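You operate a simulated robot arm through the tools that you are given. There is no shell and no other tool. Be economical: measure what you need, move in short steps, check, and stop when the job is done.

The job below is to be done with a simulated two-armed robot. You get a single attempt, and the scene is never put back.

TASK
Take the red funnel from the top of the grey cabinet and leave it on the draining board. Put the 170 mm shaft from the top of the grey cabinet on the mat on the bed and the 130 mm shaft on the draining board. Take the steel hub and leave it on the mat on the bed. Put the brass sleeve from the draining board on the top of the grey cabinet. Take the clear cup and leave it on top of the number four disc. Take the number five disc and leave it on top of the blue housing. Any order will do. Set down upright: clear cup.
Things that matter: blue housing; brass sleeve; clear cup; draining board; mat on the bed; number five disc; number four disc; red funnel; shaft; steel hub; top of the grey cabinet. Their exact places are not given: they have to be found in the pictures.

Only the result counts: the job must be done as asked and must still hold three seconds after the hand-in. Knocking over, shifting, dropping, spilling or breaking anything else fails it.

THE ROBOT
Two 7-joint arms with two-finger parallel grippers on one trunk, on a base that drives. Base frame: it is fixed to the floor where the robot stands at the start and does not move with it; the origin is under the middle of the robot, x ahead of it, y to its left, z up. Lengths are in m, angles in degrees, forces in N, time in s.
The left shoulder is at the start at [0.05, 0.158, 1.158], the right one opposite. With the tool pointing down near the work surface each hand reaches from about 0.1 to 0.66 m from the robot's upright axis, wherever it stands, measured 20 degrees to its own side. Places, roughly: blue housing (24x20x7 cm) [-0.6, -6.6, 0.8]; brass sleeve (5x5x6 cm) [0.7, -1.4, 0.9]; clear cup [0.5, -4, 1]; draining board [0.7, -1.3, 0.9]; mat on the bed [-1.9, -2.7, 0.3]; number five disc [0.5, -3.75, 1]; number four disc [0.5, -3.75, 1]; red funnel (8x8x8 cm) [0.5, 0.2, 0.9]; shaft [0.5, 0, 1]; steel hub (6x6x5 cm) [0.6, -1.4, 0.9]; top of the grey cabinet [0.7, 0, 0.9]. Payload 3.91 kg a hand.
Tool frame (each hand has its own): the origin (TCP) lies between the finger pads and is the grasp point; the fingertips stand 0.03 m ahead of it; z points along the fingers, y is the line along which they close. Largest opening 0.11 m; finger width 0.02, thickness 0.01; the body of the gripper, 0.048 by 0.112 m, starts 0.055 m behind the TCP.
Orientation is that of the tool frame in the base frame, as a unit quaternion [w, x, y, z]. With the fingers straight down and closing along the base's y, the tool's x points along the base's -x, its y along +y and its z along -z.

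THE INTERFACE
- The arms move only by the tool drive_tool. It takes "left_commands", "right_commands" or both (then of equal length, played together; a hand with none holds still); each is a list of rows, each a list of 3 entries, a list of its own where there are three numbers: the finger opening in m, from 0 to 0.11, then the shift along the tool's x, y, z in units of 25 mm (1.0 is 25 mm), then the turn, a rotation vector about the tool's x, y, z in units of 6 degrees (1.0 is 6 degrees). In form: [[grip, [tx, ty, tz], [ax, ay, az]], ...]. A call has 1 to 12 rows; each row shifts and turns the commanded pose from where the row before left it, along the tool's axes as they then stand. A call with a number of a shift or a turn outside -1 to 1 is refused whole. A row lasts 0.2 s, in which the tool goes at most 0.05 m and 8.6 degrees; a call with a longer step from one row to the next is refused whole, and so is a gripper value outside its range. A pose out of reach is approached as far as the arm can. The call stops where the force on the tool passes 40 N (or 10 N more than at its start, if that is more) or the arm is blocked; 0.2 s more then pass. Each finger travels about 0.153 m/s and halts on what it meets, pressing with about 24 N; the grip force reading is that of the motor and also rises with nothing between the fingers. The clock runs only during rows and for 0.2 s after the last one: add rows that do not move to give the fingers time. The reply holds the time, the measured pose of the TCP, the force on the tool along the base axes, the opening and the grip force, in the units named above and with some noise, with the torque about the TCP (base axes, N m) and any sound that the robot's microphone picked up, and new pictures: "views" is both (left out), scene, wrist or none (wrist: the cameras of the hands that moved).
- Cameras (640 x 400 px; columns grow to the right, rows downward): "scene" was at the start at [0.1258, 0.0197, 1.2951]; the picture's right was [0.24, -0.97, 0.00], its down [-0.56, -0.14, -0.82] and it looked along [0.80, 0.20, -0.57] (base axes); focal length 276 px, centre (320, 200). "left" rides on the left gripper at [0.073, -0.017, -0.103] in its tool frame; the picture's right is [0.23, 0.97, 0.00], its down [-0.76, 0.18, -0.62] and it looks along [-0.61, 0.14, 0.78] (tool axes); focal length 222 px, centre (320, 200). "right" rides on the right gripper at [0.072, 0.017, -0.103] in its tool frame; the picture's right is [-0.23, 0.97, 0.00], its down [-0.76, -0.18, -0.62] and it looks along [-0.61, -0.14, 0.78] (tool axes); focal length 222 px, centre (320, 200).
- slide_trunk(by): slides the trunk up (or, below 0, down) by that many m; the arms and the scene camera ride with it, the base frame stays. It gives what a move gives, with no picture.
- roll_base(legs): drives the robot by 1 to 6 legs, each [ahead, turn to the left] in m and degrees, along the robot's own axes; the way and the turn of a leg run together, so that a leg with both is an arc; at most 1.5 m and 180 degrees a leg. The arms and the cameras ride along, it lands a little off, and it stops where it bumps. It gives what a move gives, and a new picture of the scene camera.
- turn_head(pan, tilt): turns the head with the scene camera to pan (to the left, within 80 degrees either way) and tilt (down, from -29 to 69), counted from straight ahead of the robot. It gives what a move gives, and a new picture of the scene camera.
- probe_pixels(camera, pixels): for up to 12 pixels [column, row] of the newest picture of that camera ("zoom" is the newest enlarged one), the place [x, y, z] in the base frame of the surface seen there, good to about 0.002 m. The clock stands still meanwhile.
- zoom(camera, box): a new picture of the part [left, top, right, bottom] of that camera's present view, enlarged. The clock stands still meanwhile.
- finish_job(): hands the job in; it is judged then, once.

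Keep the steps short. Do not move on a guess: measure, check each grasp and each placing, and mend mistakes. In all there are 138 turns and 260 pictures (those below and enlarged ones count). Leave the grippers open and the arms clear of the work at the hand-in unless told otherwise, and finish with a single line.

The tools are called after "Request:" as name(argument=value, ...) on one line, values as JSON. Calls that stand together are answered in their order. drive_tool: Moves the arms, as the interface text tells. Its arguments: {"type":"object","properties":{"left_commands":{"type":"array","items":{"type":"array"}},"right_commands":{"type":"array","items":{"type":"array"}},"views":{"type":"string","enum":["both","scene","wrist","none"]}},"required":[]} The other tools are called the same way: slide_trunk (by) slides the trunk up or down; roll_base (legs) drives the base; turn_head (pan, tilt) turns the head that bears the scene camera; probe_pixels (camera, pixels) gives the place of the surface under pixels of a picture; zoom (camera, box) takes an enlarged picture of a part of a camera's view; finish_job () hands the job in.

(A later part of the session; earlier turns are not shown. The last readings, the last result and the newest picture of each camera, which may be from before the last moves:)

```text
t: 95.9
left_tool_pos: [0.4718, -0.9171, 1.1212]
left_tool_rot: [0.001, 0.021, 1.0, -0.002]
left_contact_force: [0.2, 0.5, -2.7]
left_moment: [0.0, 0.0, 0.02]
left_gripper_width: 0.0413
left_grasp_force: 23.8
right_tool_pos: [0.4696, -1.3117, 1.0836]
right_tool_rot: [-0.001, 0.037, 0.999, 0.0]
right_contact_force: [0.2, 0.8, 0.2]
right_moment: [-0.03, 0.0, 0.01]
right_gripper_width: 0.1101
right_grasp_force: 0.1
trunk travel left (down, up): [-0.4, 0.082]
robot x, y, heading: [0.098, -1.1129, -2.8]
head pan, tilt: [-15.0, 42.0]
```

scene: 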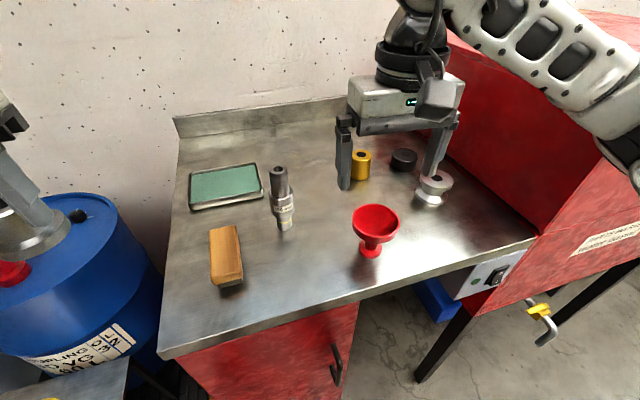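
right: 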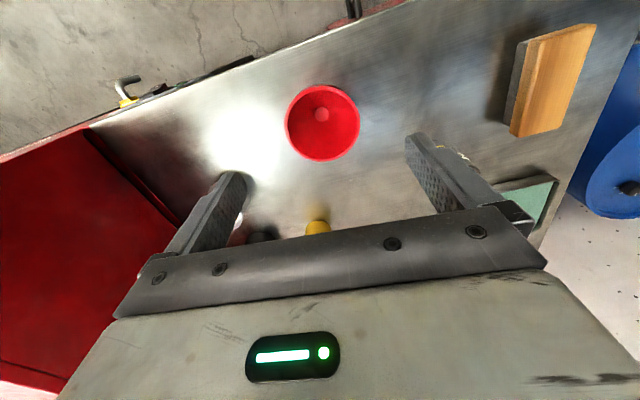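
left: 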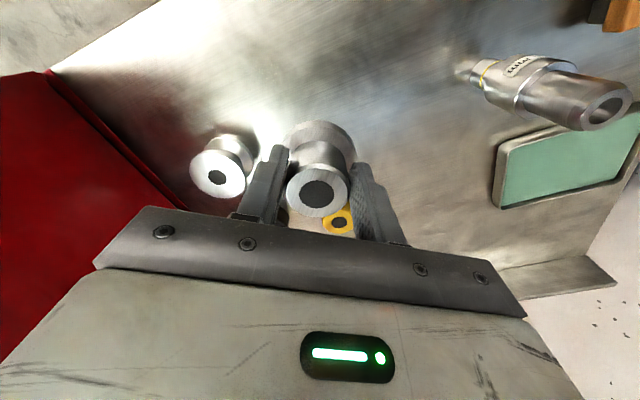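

The funnel stands. Now I'll move the right hand towards the sleeve at (0.683,−1.377), staying at TCP≈1.04.

Request:
drive_tool(right_commands=[[0.09, [-0.96, -0.22, 0.2], [0, 0, 0]], [0.09, [-0.96, -0.22, 0.4], [0, 0, 0]], [0.09, [-0.96, -0.22, 0.4], [0, 0, 0]], [0.09, [-0.96, -0.22, 0.4], [0, 0, 0]], [0.09, [-0.96, -0.22, 0.2], [0, 0, 0]], [0.09, [-0.96, -0.22, 0.2], [0, 0, 0]], [0.09, [-0.96, -0.22, 0], [0, 0, 0]], [0.09, [-0.96, -0.22, 0], [0, 0, 0]], [0.09, [-0.96, -0.22, 0], [0, 0, 0]], [0.09, [0, 0, 0], [0, 0, 0]]])

```text
t: 98.1
left_tool_pos: [0.4692, -0.917, 1.1213]
left_tool_rot: [0.0, 0.02, 1.0, -0.002]
left_contact_force: [-0.4, -0.5, -3.1]
left_moment: [0.0, 0.06, 0.0]
left_gripper_width: 0.0414
left_grasp_force: 23.8
right_tool_pos: [0.6802, -1.376, 1.0379]
right_tool_rot: [-0.001, 0.037, 0.999, 0.0]
right_contact_force: [0.4, -0.1, 0.1]
right_moment: [0.01, 0.0, -0.01]
right_gripper_width: 0.09
right_grasp_force: 0.0
trunk travel left (down, up): [-0.4, 0.082]
robot x, y, heading: [0.0953, -1.1069, -2.8]
head pan, tilt: [-15.0, 42.0]
```

scene: 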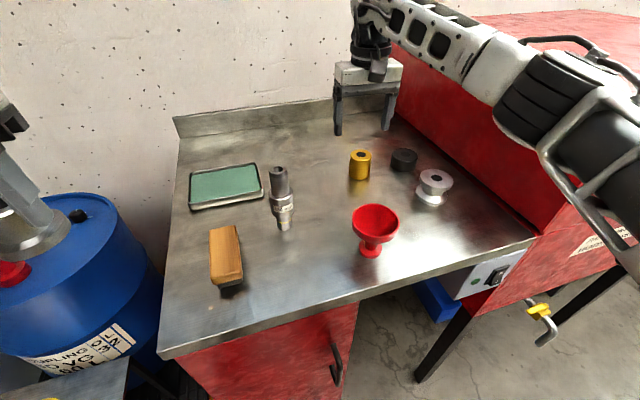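
right: 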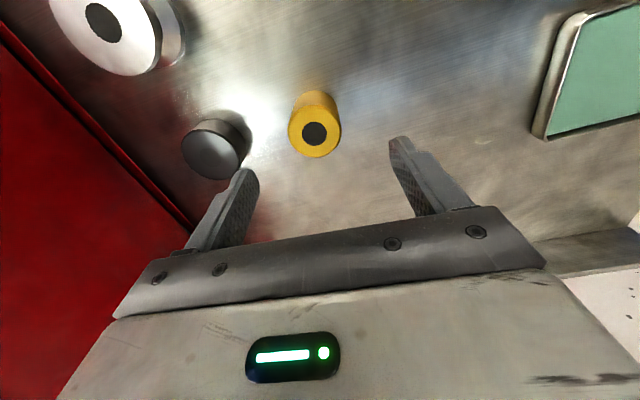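

It is right above. I'll descend to 0.94 and close.

Request:
drive_tool(right_commands=[[0.09, [-0.1, 0, 1], [0, 0, 0]], [0.09, [0, 0, 1], [0, 0, 0]], [0.09, [0, 0, 1], [0, 0, 0]], [0.09, [0, 0, 0.9], [0, 0, 0]], [0.09, [0, 0, 0], [0, 0, 0]], [0.065, [0, 0, 0], [0, 0, 0]], [0.045, [0, 0, 0], [0, 0, 0]], [0.03, [0, 0, 0], [0, 0, 0]], [0.03, [0, 0, 0], [0, 0, 0]]], views="wrist")

```text
t: 100.1
left_tool_pos: [0.4712, -0.9177, 1.1208]
left_tool_rot: [-0.001, 0.021, 1.0, -0.001]
left_contact_force: [0.2, -0.7, -3.8]
left_moment: [0.0, 0.02, -0.01]
left_gripper_width: 0.0409
left_grasp_force: 23.9
right_tool_pos: [0.683, -1.377, 0.9403]
right_tool_rot: [-0.002, 0.037, 0.999, 0.0]
right_contact_force: [0.4, -0.9, 1.1]
right_moment: [-0.07, -0.01, -0.04]
right_gripper_width: 0.0475
right_grasp_force: 23.7
trunk travel left (down, up): [-0.4, 0.082]
robot x, y, heading: [0.0954, -1.1073, -2.9]
head pan, tilt: [-15.0, 42.0]
```

right: 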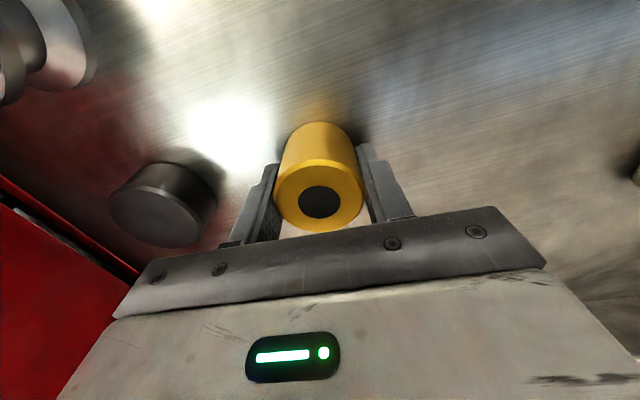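

The sleeve is gripped (0.0475). I'll lift straight and retract.

Request:
drive_tool(right_commands=[[0.03, [0, 0, -0.3], [0, 0, 0]], [0.03, [0, 0, -0.7], [0, 0, 0]], [0.03, [0, 0, -0.9], [0, 0, 0]], [0.03, [0, 0, -0.9], [0, 0, 0]], [0.03, [0, 0, -0.9], [0, 0, 0]], [0.03, [0.3, 0, -0.9], [0, 0, 0]], [0.03, [0.9, 0, -0.9], [0, 0, 0]], [0.03, [0.9, 0, -0.9], [0, 0, 0]], [0.03, [0.9, 0, 0], [0, 0, 0]], [0.03, [0.9, 0, 0], [0, 0, 0]], [0.03, [0.9, 0, 0], [0, 0, 0]], [0.03, [0.9, 0, 0], [0, 0, 0]]])

```text
t: 102.7
left_tool_pos: [0.4703, -0.9165, 1.1222]
left_tool_rot: [-0.001, 0.021, 1.0, -0.002]
left_contact_force: [0.0, -0.1, -3.1]
left_moment: [0.0, 0.06, 0.02]
left_gripper_width: 0.0412
left_grasp_force: 24.0
right_tool_pos: [0.5464, -1.3643, 1.1013]
right_tool_rot: [-0.002, 0.037, 0.999, 0.0]
right_contact_force: [0.2, 0.4, -3.8]
right_moment: [-0.02, 0.0, -0.04]
right_gripper_width: 0.0475
right_grasp_force: 24.3
trunk travel left (down, up): [-0.4, 0.082]
robot x, y, heading: [0.0928, -1.1102, -2.8]
head pan, tilt: [-15.0, 42.0]
```

scene: 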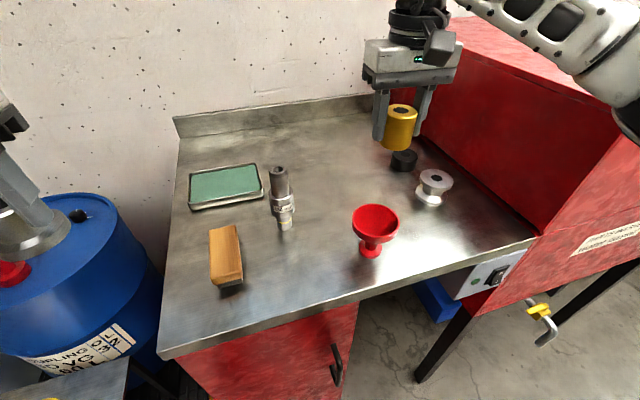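
right: 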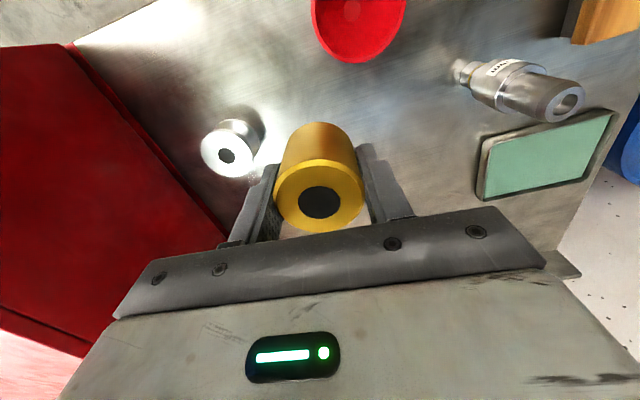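

The sleeve is clear. I'll drive back to the cabinet: reverse, turn left, go, turn, and approach in two parts.

Request:
roll_base(legs=[[-0.5, 0], [0, 92.8], [1.09, 0], [0, -90]])

```text
t: 118.4
left_tool_pos: [-0.0142, 0.161, 1.121]
left_tool_rot: [0.0, 0.016, 1.0, -0.002]
left_contact_force: [0.5, 0.3, -3.4]
left_moment: [0.0, -0.01, -0.02]
left_gripper_width: 0.0414
left_grasp_force: 23.9
right_tool_pos: [0.0652, -0.2855, 1.1002]
right_tool_rot: [-0.002, 0.032, 0.999, 0.001]
right_contact_force: [0.2, 0.0, -4.4]
right_moment: [-0.02, -0.01, 0.0]
right_gripper_width: 0.0479
right_grasp_force: 24.3
trunk travel left (down, up): [-0.4, 0.082]
robot x, y, heading: [-0.3868, -0.0381, -2.3]
head pan, tilt: [-15.0, 42.0]
```

scene: 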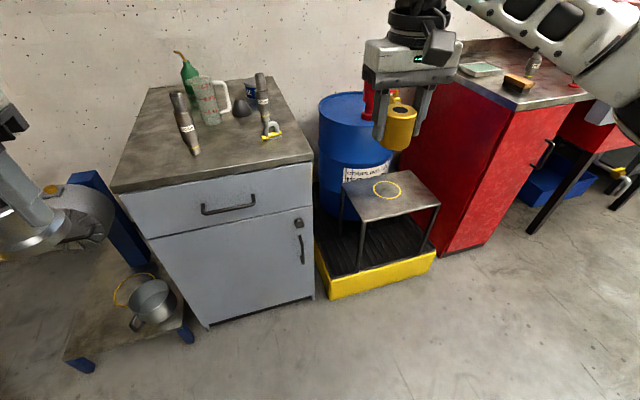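

First I'll pull the right hand in and up, then approach and turn left 27°.

Request:
drive_tool(right_commands=[[0.03, [0.9, 0, -0.5], [0, 0, 0]], [0.03, [0.9, 0, -0.5], [0, 0, 0]], [0.03, [0.9, 0, 0], [0, 0, 0]], [0.03, [0.9, 0, 0], [0, 0, 0]], [0.03, [0.9, 0, 0], [0, 0, 0]]], views="none")

Request:
roll_base(legs=[[0, 5], [0.46, 0], [0, 23]])

Request:
turn_head(pan=-22, tilt=45)

```text
t: 119.6
left_tool_pos: [-0.0152, 0.1603, 1.1211]
left_tool_rot: [0.001, 0.016, 1.0, -0.001]
left_contact_force: [0.4, -0.8, -2.6]
left_moment: [-0.01, 0.06, 0.03]
left_gripper_width: 0.0415
left_grasp_force: 24.0
right_tool_pos: [-0.0476, -0.2793, 1.1266]
right_tool_rot: [-0.002, 0.033, 0.999, 0.0]
right_contact_force: [0.6, 0.1, -4.9]
right_moment: [0.02, -0.01, 0.0]
right_gripper_width: 0.0475
right_grasp_force: 24.7
trunk travel left (down, up): [-0.4, 0.082]
robot x, y, heading: [-0.3898, -0.038, -2.1]
head pan, tilt: [-15.0, 42.0]
```

```text
t: 124.1
left_tool_pos: [0.3022, 0.3417, 1.1217]
left_tool_rot: [0.0, -0.236, 0.972, -0.002]
left_contact_force: [0.0, 0.2, -3.4]
left_moment: [0.02, 0.01, 0.0]
left_gripper_width: 0.0412
left_grasp_force: 23.7
right_tool_pos: [0.4876, -0.0588, 1.1265]
right_tool_rot: [-0.002, -0.22, 0.975, 0.0]
right_contact_force: [-0.9, 0.1, -4.7]
right_moment: [0.0, 0.01, -0.02]
right_gripper_width: 0.0478
right_grasp_force: 24.4
trunk travel left (down, up): [-0.4, 0.082]
robot x, y, heading: [0.0741, -0.0089, 26.8]
head pan, tilt: [-15.0, 42.0]
```

scene: 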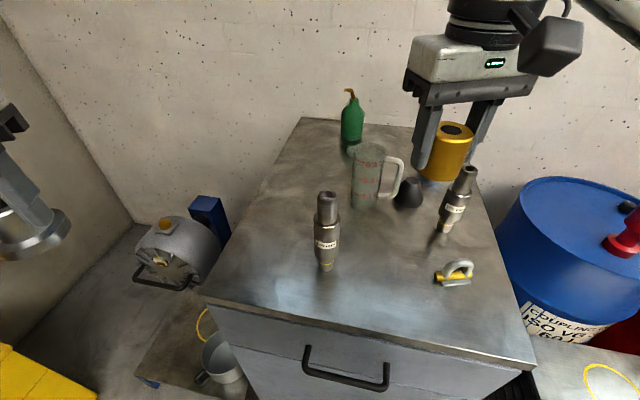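

```text
t: 124.8
left_tool_pos: [0.3023, 0.3416, 1.123]
left_tool_rot: [0.0, -0.236, 0.972, -0.002]
left_contact_force: [-0.3, -0.1, -3.1]
left_moment: [-0.02, 0.03, -0.01]
left_gripper_width: 0.0413
left_grasp_force: 24.0
right_tool_pos: [0.4866, -0.0585, 1.1253]
right_tool_rot: [-0.001, -0.221, 0.975, -0.001]
right_contact_force: [-0.6, 0.4, -4.0]
right_moment: [0.0, -0.01, -0.05]
right_gripper_width: 0.0477
right_grasp_force: 24.0
trunk travel left (down, up): [-0.4, 0.082]
robot x, y, heading: [0.0724, -0.0078, 27.0]
head pan, tilt: [-22.0, 45.0]
```

scene: 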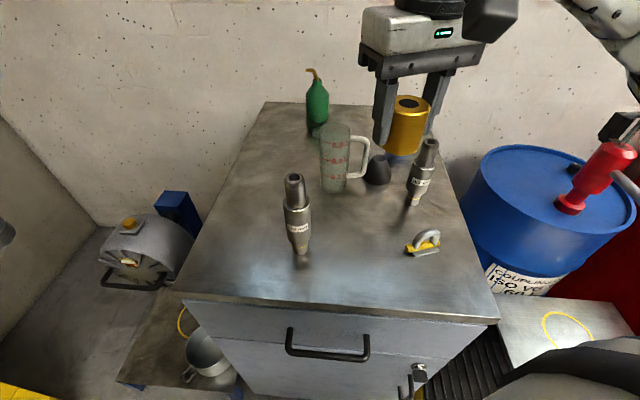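

I'll place the sleeve at about (0.455,−0.035), free of the clamp and the shafts. Shifting and descending.

Request:
drive_tool(right_commands=[[0.03, [0.37, 0.71, 0], [0, 0, 0]], [0.03, [0.37, 0.71, 0], [0, 0, 0]], [0.03, [0, 0, 1], [0, 0, 0]], [0.03, [0, 0, 1], [0, 0, 0]], [0.03, [0, 0, 1], [0, 0, 0]], [0.03, [0, 0, 1], [0, 0, 0]], [0.03, [0, 0, 1], [0, 0, 0]], [0.03, [0, 0, 1], [0, 0, 0]], [0.03, [0, 0, 1], [0, 0, 0]], [0.03, [0, 0, 1], [0, 0, 0]], [0.03, [0, 0, 0.3], [0, 0, 0]], [0.03, [0, 0, 0], [0, 0, 0]]])

```text
t: 127.4
left_tool_pos: [0.3027, 0.3417, 1.1218]
left_tool_rot: [0.0, -0.236, 0.972, -0.002]
left_contact_force: [0.7, 0.8, -3.0]
left_moment: [0.0, 0.04, -0.01]
left_gripper_width: 0.0412
left_grasp_force: 24.1
right_tool_pos: [0.4547, -0.0325, 0.9165]
right_tool_rot: [-0.002, -0.221, 0.975, 0.0]
right_contact_force: [0.3, 0.1, -4.6]
right_moment: [-0.03, -0.02, 0.02]
right_gripper_width: 0.0476
right_grasp_force: 24.3
trunk travel left (down, up): [-0.4, 0.082]
robot x, y, heading: [0.0724, -0.0121, 27.0]
head pan, tilt: [-22.0, 45.0]
```

scene: 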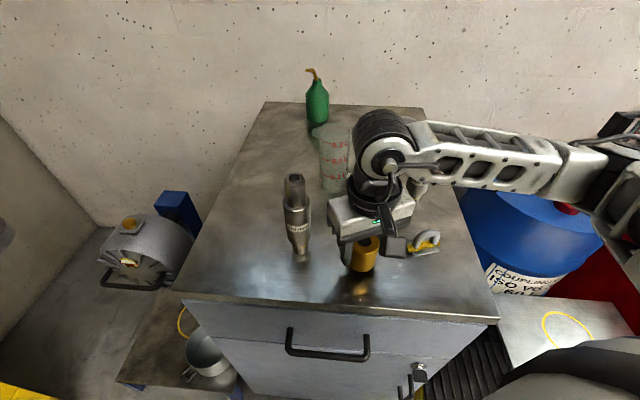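
right: 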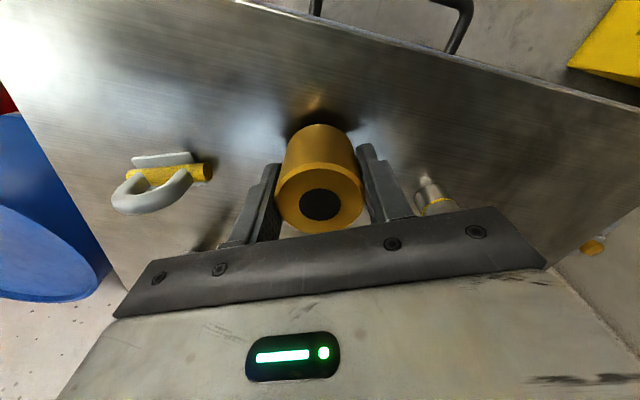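

Clear. Next I'll take fine steps down to contact (expected at about 0.900).

Request:
drive_tool(right_commands=[[0.03, [0, 0, 0.3], [0, 0, 0]], [0.03, [0, 0, 0.2], [0, 0, 0]], [0.03, [0, 0, 0.1], [0, 0, 0]], [0.03, [0, 0, 0.08], [0, 0, 0]], [0.03, [0, 0, 0], [0, 0, 0]]], views="none")

```text
t: 128.6
left_tool_pos: [0.3032, 0.3418, 1.1212]
left_tool_rot: [0.0, -0.237, 0.972, -0.002]
left_contact_force: [-0.6, 0.2, -2.5]
left_moment: [-0.01, 0.05, -0.01]
left_gripper_width: 0.0414
left_grasp_force: 24.1
right_tool_pos: [0.4563, -0.0328, 0.9]
right_tool_rot: [-0.001, -0.22, 0.975, 0.0]
right_contact_force: [-0.3, 0.3, -4.5]
right_moment: [0.02, -0.02, 0.01]
right_gripper_width: 0.0477
right_grasp_force: 24.1
trunk travel left (down, up): [-0.4, 0.082]
robot x, y, heading: [0.073, -0.0137, 27.0]
head pan, tilt: [-22.0, 45.0]
```

Request:
drive_tool(right_commands=[[0.03, [0, 0, 0.06], [0, 0, 0]], [0.03, [0, 0, 0.04], [0, 0, 0]], [0.03, [0, 0, 0], [0, 0, 0]]], views="none")

```text
t: 129.4
left_tool_pos: [0.3022, 0.3405, 1.1213]
left_tool_rot: [0.0, -0.236, 0.972, -0.001]
left_contact_force: [0.1, 0.5, -4.0]
left_moment: [-0.05, 0.04, 0.0]
left_gripper_width: 0.0412
left_grasp_force: 23.8
right_tool_pos: [0.4553, -0.0328, 0.8997]
right_tool_rot: [-0.001, -0.221, 0.975, 0.001]
right_contact_force: [2.1, 0.9, 0.3]
right_moment: [0.03, -0.07, 0.01]
right_gripper_width: 0.0476
right_grasp_force: 23.7
trunk travel left (down, up): [-0.4, 0.082]
robot x, y, heading: [0.0719, -0.011, 26.8]
head pan, tilt: [-22.0, 45.0]
```

It has contact. I'll open and rise well above the shaft height.

Request:
drive_tool(right_commands=[[0.06, [0, 0, 0], [0, 0, 0]], [0.08, [0, 0, 0], [0, 0, 0]], [0.08, [0, 0, 0], [0, 0, 0]], [0.08, [0, 0, -1], [0, 0, 0]], [0.08, [0, 0, -1], [0, 0, 0]], [0.08, [0, 0, -1], [0, 0, 0]], [0.08, [0, 0, -1], [0, 0, 0]], [0.08, [0, 0, -1], [0, 0, 0]], [0.08, [0, 0, -1], [0, 0, 0]], [0.08, [0, 0, -1], [0, 0, 0]], [0.08, [0, 0, -1], [0, 0, 0]], [0.08, [0, 0, -0.3], [0, 0, 0]]])

Request:
zoom(camera="scene", box=[250, 150, 410, 290])

```text
t: 132.0
left_tool_pos: [0.3017, 0.3413, 1.1206]
left_tool_rot: [0.001, -0.236, 0.972, -0.003]
left_contact_force: [-0.5, 0.3, -2.4]
left_moment: [0.01, 0.07, 0.0]
left_gripper_width: 0.0415
left_grasp_force: 23.6
right_tool_pos: [0.4567, -0.0358, 1.1069]
right_tool_rot: [-0.002, -0.22, 0.976, -0.001]
right_contact_force: [0.1, 0.6, -0.5]
right_moment: [0.02, 0.01, -0.01]
right_gripper_width: 0.0801
right_grasp_force: 0.0
trunk travel left (down, up): [-0.4, 0.082]
robot x, y, heading: [0.0719, -0.0126, 27.0]
head pan, tilt: [-22.0, 45.0]
```

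scene: 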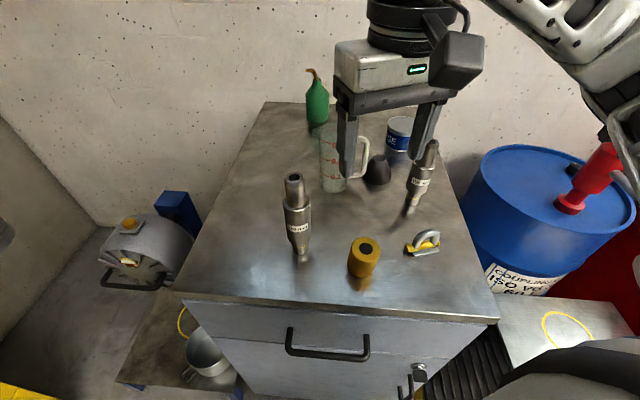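
right: 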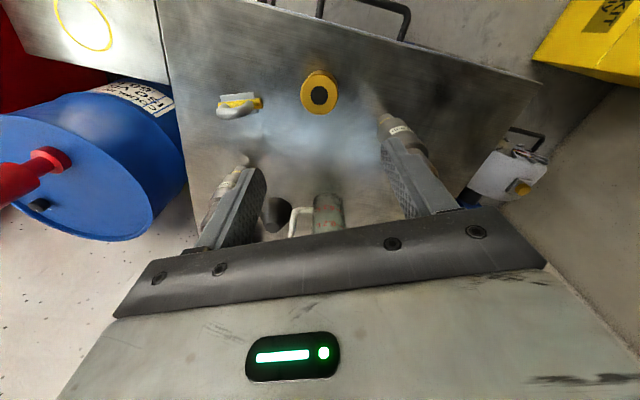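

```text
2.86 times, centred on (330, 220) of scene
```

zoom: 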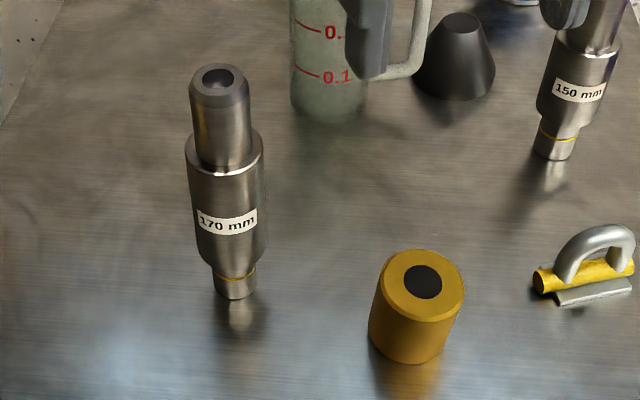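

The sleeve stands. I'll probe the top of the 170 shaft.

Request:
probe_pixels(camera="zoom", pixels=[[219, 67], [219, 92], [193, 82], [246, 82], [193, 110], [222, 110], [249, 110], [190, 150], [225, 155], [262, 150], [234, 285]])

```text
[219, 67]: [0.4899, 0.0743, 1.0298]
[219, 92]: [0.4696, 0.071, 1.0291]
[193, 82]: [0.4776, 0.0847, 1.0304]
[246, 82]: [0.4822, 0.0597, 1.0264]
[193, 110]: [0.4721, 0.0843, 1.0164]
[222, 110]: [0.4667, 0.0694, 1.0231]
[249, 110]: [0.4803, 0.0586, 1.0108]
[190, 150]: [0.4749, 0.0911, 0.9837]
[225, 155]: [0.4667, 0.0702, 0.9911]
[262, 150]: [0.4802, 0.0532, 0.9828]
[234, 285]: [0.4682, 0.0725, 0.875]
```

The 170 shaft's centre is (0.480,0.072) with its top at 1.03. I'll move over it.

Request:
drive_tool(right_commands=[[0.08, [-0.67, 0.875, 0], [0, 0, 0]], [0.08, [-0.67, 0.875, 0], [0, 0, 0]], [0.08, [-0.67, 0.875, 0], [0, 0, 0]], [0.08, [-0.67, 0.875, 0], [0, 0, 0]], [0.08, [0, 0, 0], [0, 0, 0]]], views="wrist")

```text
t: 133.2
left_tool_pos: [0.3019, 0.3411, 1.1224]
left_tool_rot: [0.0, -0.236, 0.972, -0.002]
left_contact_force: [0.0, -0.3, -3.5]
left_moment: [-0.01, 0.04, 0.02]
left_gripper_width: 0.0412
left_grasp_force: 23.7
right_tool_pos: [0.4791, 0.0752, 1.1068]
right_tool_rot: [-0.002, -0.221, 0.975, -0.001]
right_contact_force: [0.0, 0.2, -0.3]
right_moment: [-0.01, 0.02, 0.02]
right_gripper_width: 0.0799
right_grasp_force: 0.1
trunk travel left (down, up): [-0.4, 0.082]
robot x, y, heading: [0.0752, -0.0103, 27.2]
head pan, tilt: [-22.0, 45.0]
```

right: 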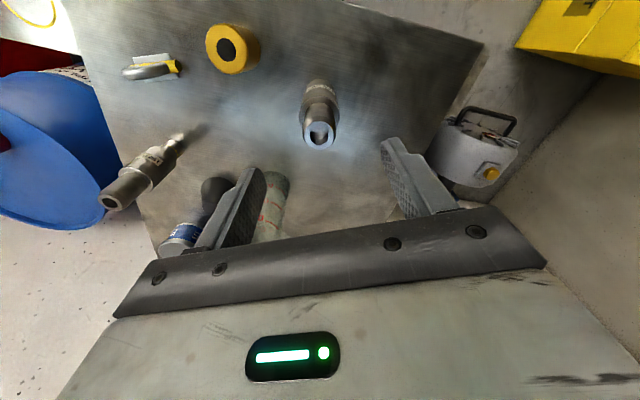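

Centred. I'll descend, close and lift.

Request:
drive_tool(right_commands=[[0.08, [0, -0.1, 0.9], [0, 0, 0]], [0.08, [0, 0, 0.9], [0, 0, 0]], [0.08, [0, 0, 0.9], [0, 0, 0]], [0.08, [0, 0, 0.75], [0, 0, 0]], [0.08, [0, 0, 0], [0, 0, 0]], [0.05, [0, 0, 0], [0, 0, 0]], [0.025, [0, 0, 0], [0, 0, 0]], [0.01, [0, 0, 0], [0, 0, 0]], [0.01, [0, 0, 0], [0, 0, 0]], [0.01, [0, 0, -0.3], [0, 0, 0]], [0.01, [0, 0, -0.6], [0, 0, 0]], [0.01, [0, 0, -0.9], [0, 0, 0]]])

```text
t: 135.8
left_tool_pos: [0.3023, 0.3418, 1.1208]
left_tool_rot: [0.0, -0.236, 0.972, -0.001]
left_contact_force: [-1.0, 0.9, -3.9]
left_moment: [0.0, 0.03, -0.01]
left_gripper_width: 0.0415
left_grasp_force: 23.3
right_tool_pos: [0.4795, 0.0725, 1.0645]
right_tool_rot: [-0.002, -0.22, 0.976, -0.001]
right_contact_force: [0.2, -0.4, -10.2]
right_moment: [-0.01, 0.03, -0.02]
right_gripper_width: 0.028
right_grasp_force: 24.0
trunk travel left (down, up): [-0.4, 0.082]
robot x, y, heading: [0.0725, -0.0123, 26.9]
head pan, tilt: [-22.0, 45.0]
```

scene: 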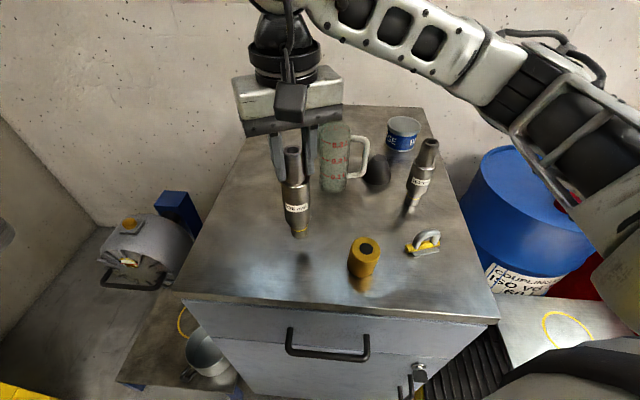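
right: 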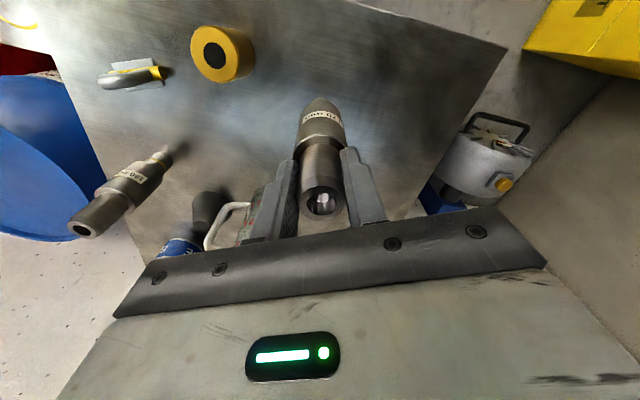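

The 170 shaft is held. I'll lift it high and pull it in.

Request:
drive_tool(right_commands=[[0.01, [0, 0, -0.9], [0, 0, 0]], [0.01, [0, 0, -0.9], [0, 0, 0]], [0.01, [0.3, 0, -0.9], [0, 0, 0]], [0.01, [0.6, 0, -0.6], [0, 0, 0]], [0.01, [0.9, -0.3, 0], [0, 0, 0]], [0.01, [0.9, -0.3, 0], [0, 0, 0]], [0.01, [0.9, -0.5, 0], [0, 0, 0]], [0.01, [0.5, -0.5, 0], [0, 0, 0]]], views="none")

Request:
roll_base(legs=[[0, -27], [-0.5, 0], [0, -90]])

Request:
turn_head(pan=-40, tilt=15)

```text
t: 137.6
left_tool_pos: [0.3024, 0.3412, 1.1218]
left_tool_rot: [0.0, -0.237, 0.972, -0.001]
left_contact_force: [0.6, -0.2, -2.5]
left_moment: [0.02, 0.04, -0.01]
left_gripper_width: 0.0409
left_grasp_force: 24.1
right_tool_pos: [0.4059, -0.0069, 1.1473]
right_tool_rot: [-0.002, -0.221, 0.975, 0.0]
right_contact_force: [-0.2, -0.3, -10.2]
right_moment: [-0.04, 0.06, -0.03]
right_gripper_width: 0.0277
right_grasp_force: 24.3
trunk travel left (down, up): [-0.4, 0.082]
robot x, y, heading: [0.0696, -0.0097, 26.7]
head pan, tilt: [-22.0, 45.0]
```

```text
t: 145.6
left_tool_pos: [-0.1859, -0.3585, 1.121]
left_tool_rot: [-0.001, 0.68, 0.734, -0.001]
left_contact_force: [-0.6, -0.2, -3.1]
left_moment: [0.01, -0.01, 0.03]
left_gripper_width: 0.0412
left_grasp_force: 23.9
right_tool_pos: [-0.5475, -0.3181, 1.1468]
right_tool_rot: [-0.001, 0.691, 0.723, 0.002]
right_contact_force: [0.1, 0.6, -10.1]
right_moment: [0.05, -0.04, 0.0]
right_gripper_width: 0.0279
right_grasp_force: 23.7
trunk travel left (down, up): [-0.4, 0.082]
robot x, y, heading: [-0.4231, -0.0079, -85.9]
head pan, tilt: [-22.0, 45.0]
```

scene: 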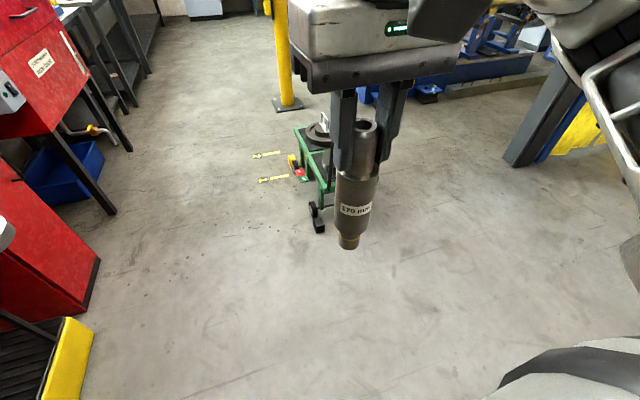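

```text
t: 146.5
left_tool_pos: [-0.1852, -0.3579, 1.1216]
left_tool_rot: [-0.001, 0.679, 0.734, -0.001]
left_contact_force: [0.0, -0.3, -3.3]
left_moment: [0.03, -0.01, 0.01]
left_gripper_width: 0.041
left_grasp_force: 24.1
right_tool_pos: [-0.5481, -0.3172, 1.1484]
right_tool_rot: [0.0, 0.691, 0.723, 0.001]
right_contact_force: [-0.1, -0.9, -10.9]
right_moment: [0.02, 0.01, -0.03]
right_gripper_width: 0.0279
right_grasp_force: 23.7
trunk travel left (down, up): [-0.4, 0.082]
robot x, y, heading: [-0.4244, -0.0102, -85.8]
head pan, tilt: [-40.0, 15.0]
```

scene: 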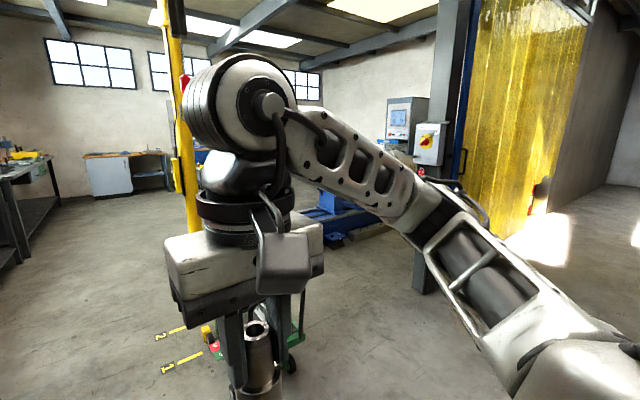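

The bed lies to the right-rear beyond the cart. I'll turn the base to face it and look around the arm.

Request:
roll_base(legs=[[0, -50]])

Request:
turn_head(pan=10, tilt=18)

```text
t: 149.1
left_tool_pos: [-0.5357, -0.4142, 1.1204]
left_tool_rot: [-0.002, 0.925, 0.38, -0.001]
left_contact_force: [-0.1, -0.2, -3.2]
left_moment: [0.0, -0.03, 0.0]
left_gripper_width: 0.0414
left_grasp_force: 24.0
right_tool_pos: [-0.7379, -0.1132, 1.1466]
right_tool_rot: [0.0, 0.931, 0.366, 0.002]
right_contact_force: [0.1, 0.8, -10.3]
right_moment: [0.03, -0.02, -0.01]
right_gripper_width: 0.0278
right_grasp_force: 24.1
trunk travel left (down, up): [-0.4, 0.082]
robot x, y, heading: [-0.4187, -0.0094, -135.8]
head pan, tilt: [-40.0, 15.0]
```

scene: 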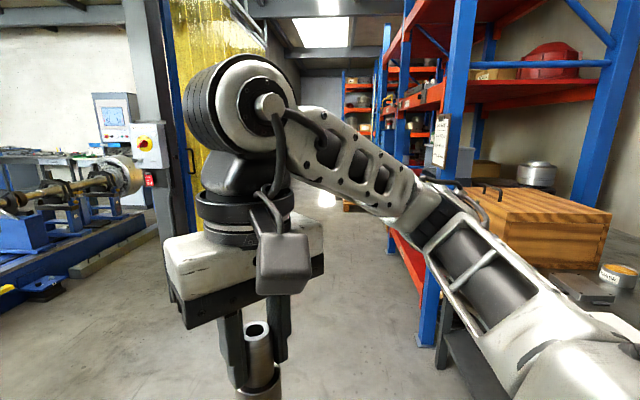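

```text
t: 150.3
left_tool_pos: [-0.535, -0.4153, 1.1209]
left_tool_rot: [-0.002, 0.925, 0.38, -0.001]
left_contact_force: [0.4, -0.1, -3.2]
left_moment: [0.03, -0.02, -0.03]
left_gripper_width: 0.0412
left_grasp_force: 24.4
right_tool_pos: [-0.7375, -0.1153, 1.1473]
right_tool_rot: [-0.001, 0.931, 0.366, 0.002]
right_contact_force: [-0.3, 0.7, -11.1]
right_moment: [0.04, -0.06, 0.02]
right_gripper_width: 0.0277
right_grasp_force: 23.9
trunk travel left (down, up): [-0.4, 0.082]
robot x, y, heading: [-0.4222, -0.0097, -135.5]
head pan, tilt: [10.0, 18.0]
```

scene: 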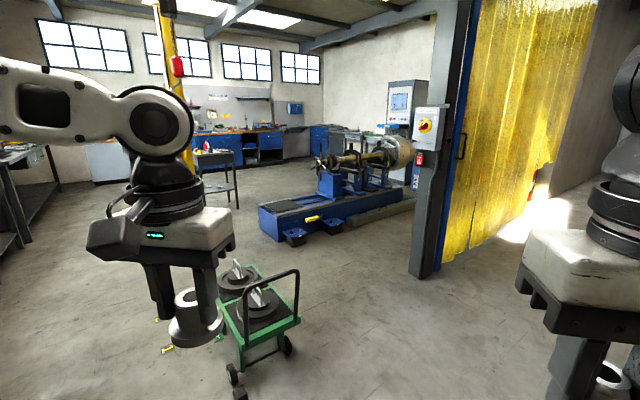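

The blue machine's bed is at (330,210), and its near end seems to carry a dark mat at (290,210). I'll zoom and probe.

Request:
zoom(camera="scene", box=[240, 140, 440, 260])

Request:
probe_pixels(camera="scene", pixels=[[260, 207], [282, 242], [290, 208], [310, 202], [330, 215], [310, 219], [415, 205], [295, 270], [270, 265], [240, 370], [415, 275], [235, 190]])

```text
3.20 times, centred on (340, 200) of scene
```

zoom: 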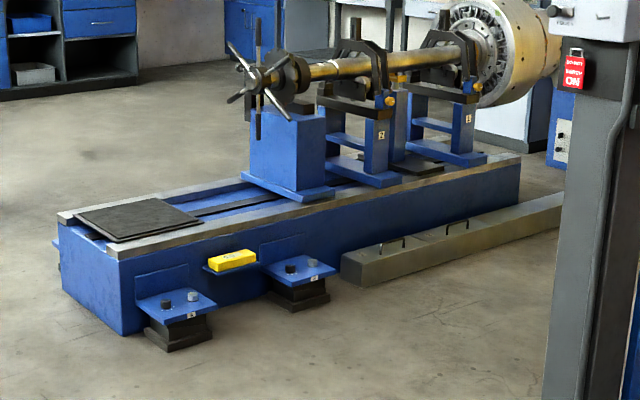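

```text
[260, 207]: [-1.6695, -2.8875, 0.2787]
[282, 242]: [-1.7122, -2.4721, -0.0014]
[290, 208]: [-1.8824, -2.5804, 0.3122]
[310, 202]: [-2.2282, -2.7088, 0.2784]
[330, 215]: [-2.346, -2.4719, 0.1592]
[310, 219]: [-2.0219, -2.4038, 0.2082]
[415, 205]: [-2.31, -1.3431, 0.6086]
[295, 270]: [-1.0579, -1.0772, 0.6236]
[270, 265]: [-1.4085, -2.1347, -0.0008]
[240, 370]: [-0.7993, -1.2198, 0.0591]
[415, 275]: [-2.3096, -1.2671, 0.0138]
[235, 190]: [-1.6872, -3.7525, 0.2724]
```

Request:
probe_pixels(camera="zoom", pixels=[[80, 212], [155, 200], [198, 221], [120, 240], [140, 220], [60, 216], [115, 253], [230, 260], [270, 150], [170, 300], [60, 290], [320, 280]])

```text
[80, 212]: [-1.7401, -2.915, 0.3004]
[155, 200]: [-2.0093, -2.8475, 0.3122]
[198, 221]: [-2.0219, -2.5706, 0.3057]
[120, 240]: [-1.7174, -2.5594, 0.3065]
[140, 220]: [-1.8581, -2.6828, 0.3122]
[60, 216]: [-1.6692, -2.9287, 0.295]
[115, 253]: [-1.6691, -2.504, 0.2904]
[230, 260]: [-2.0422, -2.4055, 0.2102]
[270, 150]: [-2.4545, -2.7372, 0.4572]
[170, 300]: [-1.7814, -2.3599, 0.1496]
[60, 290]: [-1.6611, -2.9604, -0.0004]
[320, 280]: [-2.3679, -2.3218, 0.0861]
```

The mat is at x −2.02…−1.72, y −2.85…−2.56, z 0.312. I'll stand diagonally off its corner at about (−1.39,−2.27), going west of the cart by (−1.65,−0.85).

Request:
roll_base(legs=[[0, -10.2], [1.489, 0], [0, 65.8]])

Request:
turn_head(pan=0, tilt=30)

```text
t: 161.2
left_tool_pos: [-1.3867, -1.1777, 1.1215]
left_tool_rot: [-0.002, 0.65, 0.76, -0.001]
left_contact_force: [0.7, -0.4, -3.3]
left_moment: [0.09, 0.05, 0.02]
left_gripper_width: 0.0412
left_grasp_force: 23.5
right_tool_pos: [-1.75, -1.1647, 1.1475]
right_tool_rot: [-0.002, 0.662, 0.75, 0.0]
right_contact_force: [-0.1, -0.5, -10.7]
right_moment: [0.04, -0.01, -0.01]
right_gripper_width: 0.0281
right_grasp_force: 24.0
trunk travel left (down, up): [-0.4, 0.082]
robot x, y, heading: [-1.6502, -0.8501, -81.3]
head pan, tilt: [10.0, 18.0]
```

scene: 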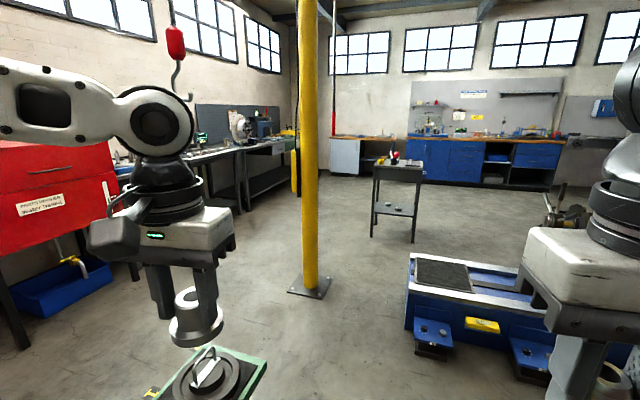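

```text
t: 161.9
left_tool_pos: [-1.3873, -1.1769, 1.1209]
left_tool_rot: [-0.002, 0.65, 0.76, -0.001]
left_contact_force: [0.8, -0.8, -3.1]
left_moment: [0.0, 0.03, 0.02]
left_gripper_width: 0.0412
left_grasp_force: 24.1
right_tool_pos: [-1.7493, -1.1642, 1.1464]
right_tool_rot: [-0.002, 0.663, 0.749, 0.002]
right_contact_force: [0.4, -0.1, -9.4]
right_moment: [0.05, 0.01, 0.03]
right_gripper_width: 0.0281
right_grasp_force: 23.6
trunk travel left (down, up): [-0.4, 0.082]
robot x, y, heading: [-1.6523, -0.8503, -81.5]
head pan, tilt: [0.0, 30.0]
```

scene: 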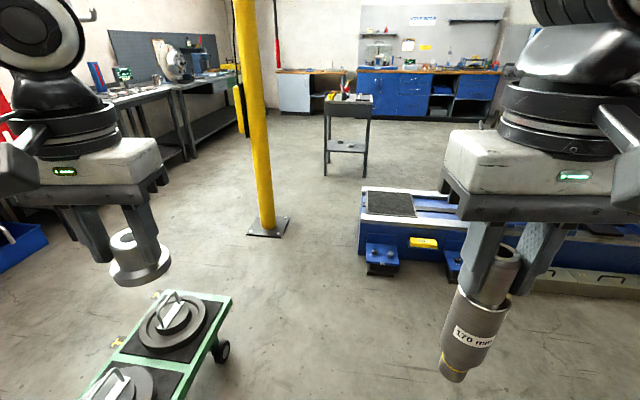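

I'll probe the cart corner, machine foot and mat from here.

Request:
probe_pixels(camera="scene", pixels=[[230, 300], [222, 352], [368, 272], [395, 272], [368, 190], [411, 193], [416, 216], [367, 212], [390, 203], [285, 233], [362, 245], [175, 370]])

```text
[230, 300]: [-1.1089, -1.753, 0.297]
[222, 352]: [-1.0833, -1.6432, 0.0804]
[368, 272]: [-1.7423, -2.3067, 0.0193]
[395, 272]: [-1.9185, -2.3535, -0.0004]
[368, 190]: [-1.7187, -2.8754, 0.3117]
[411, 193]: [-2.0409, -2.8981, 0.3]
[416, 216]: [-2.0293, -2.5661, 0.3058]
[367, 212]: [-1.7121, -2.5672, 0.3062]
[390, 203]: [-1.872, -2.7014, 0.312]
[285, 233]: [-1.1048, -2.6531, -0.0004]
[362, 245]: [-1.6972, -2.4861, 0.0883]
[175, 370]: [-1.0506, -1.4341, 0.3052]
```

Clear path. I'll drive to (−1.40,−2.27) and turn to heading about −123.

Request:
roll_base(legs=[[0, 1.6], [1.443, 0], [0, -43]])

Request:
turn_head(pan=-8, tilt=45)

```text
t: 171.4
left_tool_pos: [-1.3552, -2.6818, 1.1212]
left_tool_rot: [-0.002, 0.862, 0.507, -0.001]
left_contact_force: [-0.3, -0.4, -3.1]
left_moment: [0.01, -0.01, 0.0]
left_gripper_width: 0.0411
left_grasp_force: 24.5
right_tool_pos: [-1.6333, -2.4496, 1.1466]
right_tool_rot: [-0.001, 0.87, 0.493, 0.002]
right_contact_force: [-0.6, 0.3, -10.3]
right_moment: [0.02, -0.07, -0.04]
right_gripper_width: 0.0278
right_grasp_force: 24.2
trunk travel left (down, up): [-0.4, 0.082]
robot x, y, heading: [-1.3566, -2.2624, -119.7]
head pan, tilt: [0.0, 30.0]
```

scene: 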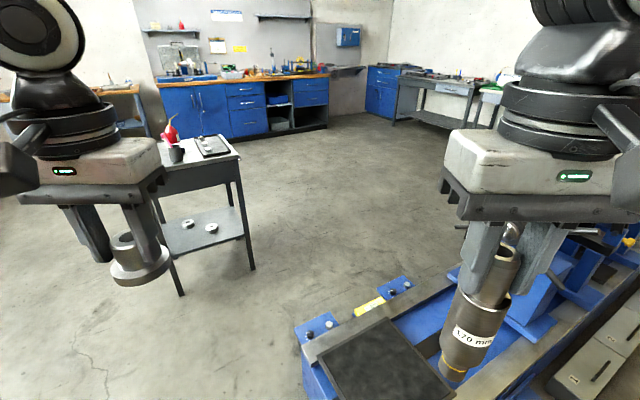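

```text
t: 172.2
left_tool_pos: [-1.3544, -2.6813, 1.1226]
left_tool_rot: [-0.002, 0.862, 0.506, 0.0]
left_contact_force: [0.7, -1.4, -3.4]
left_moment: [0.05, -0.07, 0.0]
left_gripper_width: 0.0415
left_grasp_force: 24.6
right_tool_pos: [-1.6329, -2.449, 1.1466]
right_tool_rot: [-0.002, 0.87, 0.493, 0.002]
right_contact_force: [-0.8, -1.2, -9.3]
right_moment: [0.04, -0.03, 0.02]
right_gripper_width: 0.0279
right_grasp_force: 24.1
trunk travel left (down, up): [-0.4, 0.082]
robot x, y, heading: [-1.3583, -2.2616, -119.5]
head pan, tilt: [-8.0, 45.0]
```

scene: 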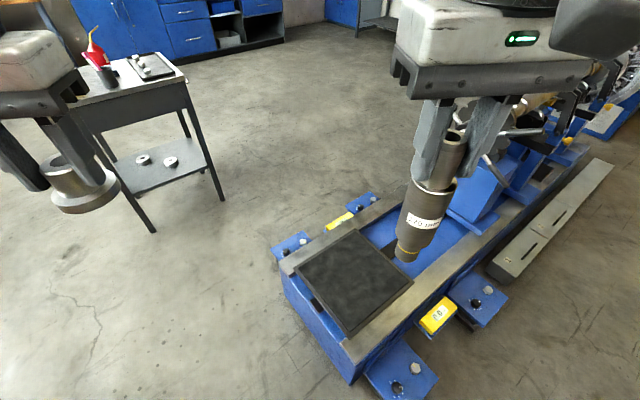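

I'll lower the trunk fully, then extend the right hand over the mat towards (−1.80,−2.64).

Request:
slide_trunk(by=-0.4)

Request:
drive_tool(right_commands=[[0.01, [-0.98, -0.18, 0], [0, 0, 0]], [0.01, [-0.98, -0.18, 0], [0, 0, 0]], [0.01, [-0.98, -0.18, 0], [0, 0, 0]], [0.01, [-0.98, -0.18, 0], [0, 0, 0]], [0.01, [-0.98, -0.18, 0], [0, 0, 0]], [0.01, [-0.98, -0.18, 0.3], [0, 0, 0]], [0.01, [-0.98, -0.18, 0.5], [0, 0, 0]], [0.01, [-0.98, -0.18, 0.5], [0, 0, 0]], [0.01, [-0.98, -0.18, 0.5], [0, 0, 0]], [0.01, [-0.98, -0.18, 0.5], [0, 0, 0]], [0.01, [0, 0, 0.7], [0, 0, 0]]])

```text
t: 176.0
left_tool_pos: [-1.3541, -2.6819, 0.7217]
left_tool_rot: [-0.002, 0.862, 0.508, -0.001]
left_contact_force: [0.2, -0.2, -2.5]
left_moment: [0.01, -0.01, -0.01]
left_gripper_width: 0.0412
left_grasp_force: 24.7
right_tool_pos: [-1.6321, -2.4487, 0.748]
right_tool_rot: [0.0, 0.87, 0.493, 0.002]
right_contact_force: [0.3, -0.1, -10.3]
right_moment: [0.03, -0.01, 0.01]
right_gripper_width: 0.0279
right_grasp_force: 24.2
trunk travel left (down, up): [0.0, 0.482]
robot x, y, heading: [-1.3586, -2.2604, -119.2]
head pan, tilt: [-8.0, 45.0]
```

```text
t: 178.4
left_tool_pos: [-1.3554, -2.6812, 0.7208]
left_tool_rot: [-0.002, 0.862, 0.507, -0.001]
left_contact_force: [-1.2, 0.3, -3.7]
left_moment: [0.01, -0.01, -0.01]
left_gripper_width: 0.041
left_grasp_force: 23.9
right_tool_pos: [-1.7958, -2.6352, 0.6721]
right_tool_rot: [-0.001, 0.87, 0.493, 0.002]
right_contact_force: [0.4, -0.6, -9.8]
right_moment: [0.04, 0.0, -0.01]
right_gripper_width: 0.0279
right_grasp_force: 24.1
trunk travel left (down, up): [0.0, 0.482]
robot x, y, heading: [-1.359, -2.2588, -119.1]
head pan, tilt: [-8.0, 45.0]
```

scene: 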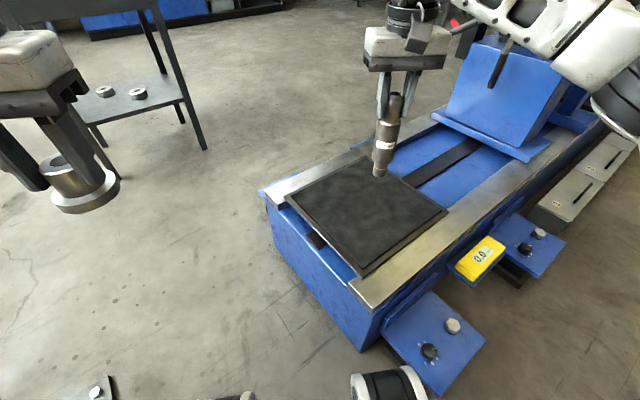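
right: 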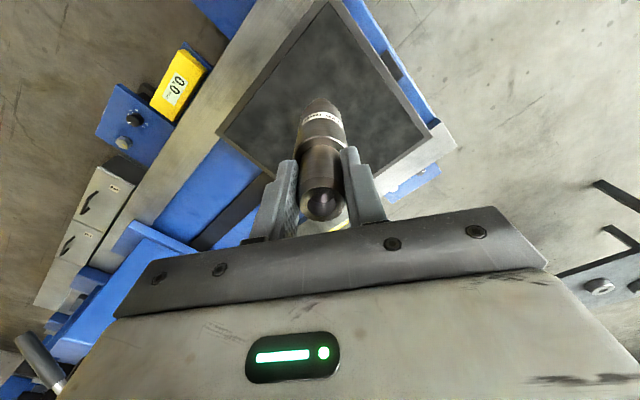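

Reached. I'll verify the mat corners against the hand while descending to just above touch.

Request:
probe_pixels(camera="scene", pixels=[[288, 196], [365, 272], [443, 211], [366, 158], [340, 210]])

Request:
drive_tool(right_commands=[[0.01, [0, 0, 1], [0, 0, 0]], [0.01, [0, 0, 1], [0, 0, 0]], [0.01, [0, 0, 1], [0, 0, 0]], [0.01, [0, 0, 1], [0, 0, 0]], [0.01, [0, 0, 1], [0, 0, 0]], [0.01, [0, 0, 1], [0, 0, 0]], [0.01, [0, 0, 1], [0, 0, 0]], [0.01, [0, 0, 0.4], [0, 0, 0]], [0.01, [0, 0, 0], [0, 0, 0]]])

```text
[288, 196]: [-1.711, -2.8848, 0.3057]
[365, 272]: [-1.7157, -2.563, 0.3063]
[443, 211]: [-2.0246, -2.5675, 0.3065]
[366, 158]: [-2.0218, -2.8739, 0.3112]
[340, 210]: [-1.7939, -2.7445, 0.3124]
```

```text
t: 180.4
left_tool_pos: [-1.3553, -2.6812, 0.7214]
left_tool_rot: [-0.003, 0.863, 0.506, 0.0]
left_contact_force: [-1.5, -0.1, -3.2]
left_moment: [0.03, -0.01, 0.02]
left_gripper_width: 0.041
left_grasp_force: 23.9
right_tool_pos: [-1.7971, -2.6338, 0.4874]
right_tool_rot: [-0.002, 0.87, 0.493, 0.002]
right_contact_force: [-0.2, -0.1, -10.0]
right_moment: [0.04, -0.05, -0.03]
right_gripper_width: 0.028
right_grasp_force: 24.2
trunk travel left (down, up): [0.0, 0.482]
robot x, y, heading: [-1.3587, -2.2609, -119.4]
head pan, tilt: [-8.0, 45.0]
```

scene: 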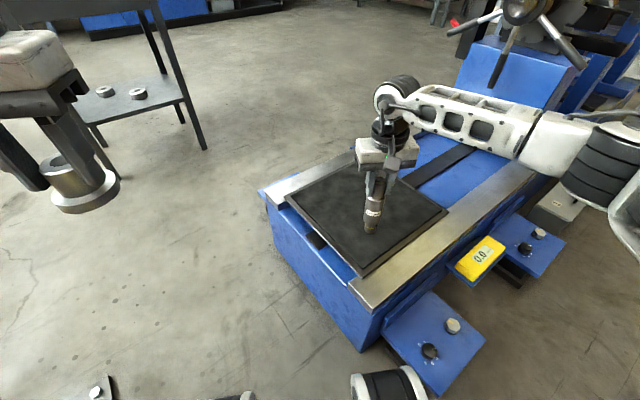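
right: 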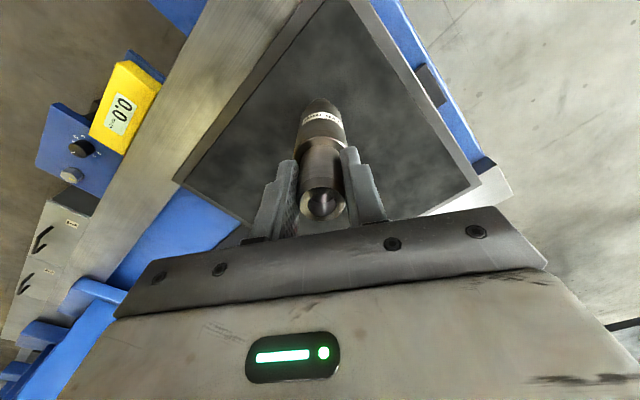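

Next, fine descent to contact (expected at about 0.472).

Request:
drive_tool(right_commands=[[0.01, [0, 0, 0.3], [0, 0, 0]], [0.01, [0, 0, 0.2], [0, 0, 0]], [0.01, [0, 0, 0.1], [0, 0, 0]], [0.01, [0, 0, 0.06], [0, 0, 0]], [0.01, [0, 0, 0], [0, 0, 0]]], views="none")

```text
t: 181.6
left_tool_pos: [-1.3538, -2.6822, 0.7225]
left_tool_rot: [-0.002, 0.862, 0.507, -0.002]
left_contact_force: [-0.1, 0.2, -3.5]
left_moment: [0.03, 0.01, 0.02]
left_gripper_width: 0.0412
left_grasp_force: 24.0
right_tool_pos: [-1.7976, -2.6345, 0.4727]
right_tool_rot: [0.001, 0.87, 0.493, 0.001]
right_contact_force: [0.8, 4.2, 12.7]
right_moment: [0.53, -0.1, -0.09]
right_gripper_width: 0.0279
right_grasp_force: 24.1
trunk travel left (down, up): [0.0, 0.482]
robot x, y, heading: [-1.3579, -2.2603, -119.5]
head pan, tilt: [-8.0, 45.0]
```

It is pressing firmly. I'll ease off 1 mm, open and rise.

Request:
drive_tool(right_commands=[[0.01, [0, 0, -0.05], [0, 0, 0]], [0.035, [0, 0, 0], [0, 0, 0]], [0.08, [0, 0, 0], [0, 0, 0]], [0.08, [0, 0, 0], [0, 0, 0]], [0.08, [0, 0, -0.9], [0, 0, 0]], [0.08, [0, 0, -1], [0, 0, 0]], [0.08, [0, 0, -1], [0, 0, 0]], [0.08, [0, 0, -1], [0, 0, 0]], [0.08, [0.5, 0, -1], [0, 0, 0]], [0.08, [1, 0, -1], [0, 0, 0]], [0.08, [1, 0, -1], [0, 0, 0]], [0.08, [1, 0, -1], [0, 0, 0]]], views="scene")

```text
t: 184.2
left_tool_pos: [-1.355, -2.6819, 0.7219]
left_tool_rot: [-0.001, 0.862, 0.508, -0.001]
left_contact_force: [-0.2, 0.2, -3.1]
left_moment: [0.05, -0.02, -0.02]
left_gripper_width: 0.041
left_grasp_force: 24.0
right_tool_pos: [-1.7504, -2.5581, 0.6693]
right_tool_rot: [-0.002, 0.87, 0.493, 0.002]
right_contact_force: [-0.2, -0.3, -0.2]
right_moment: [0.0, 0.03, -0.01]
right_gripper_width: 0.0801
right_grasp_force: 0.0
trunk travel left (down, up): [0.0, 0.482]
robot x, y, heading: [-1.3604, -2.2598, -119.4]
head pan, tilt: [-8.0, 45.0]
```

scene: 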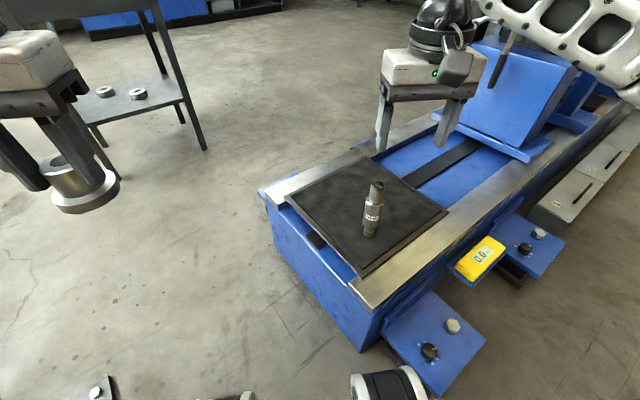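

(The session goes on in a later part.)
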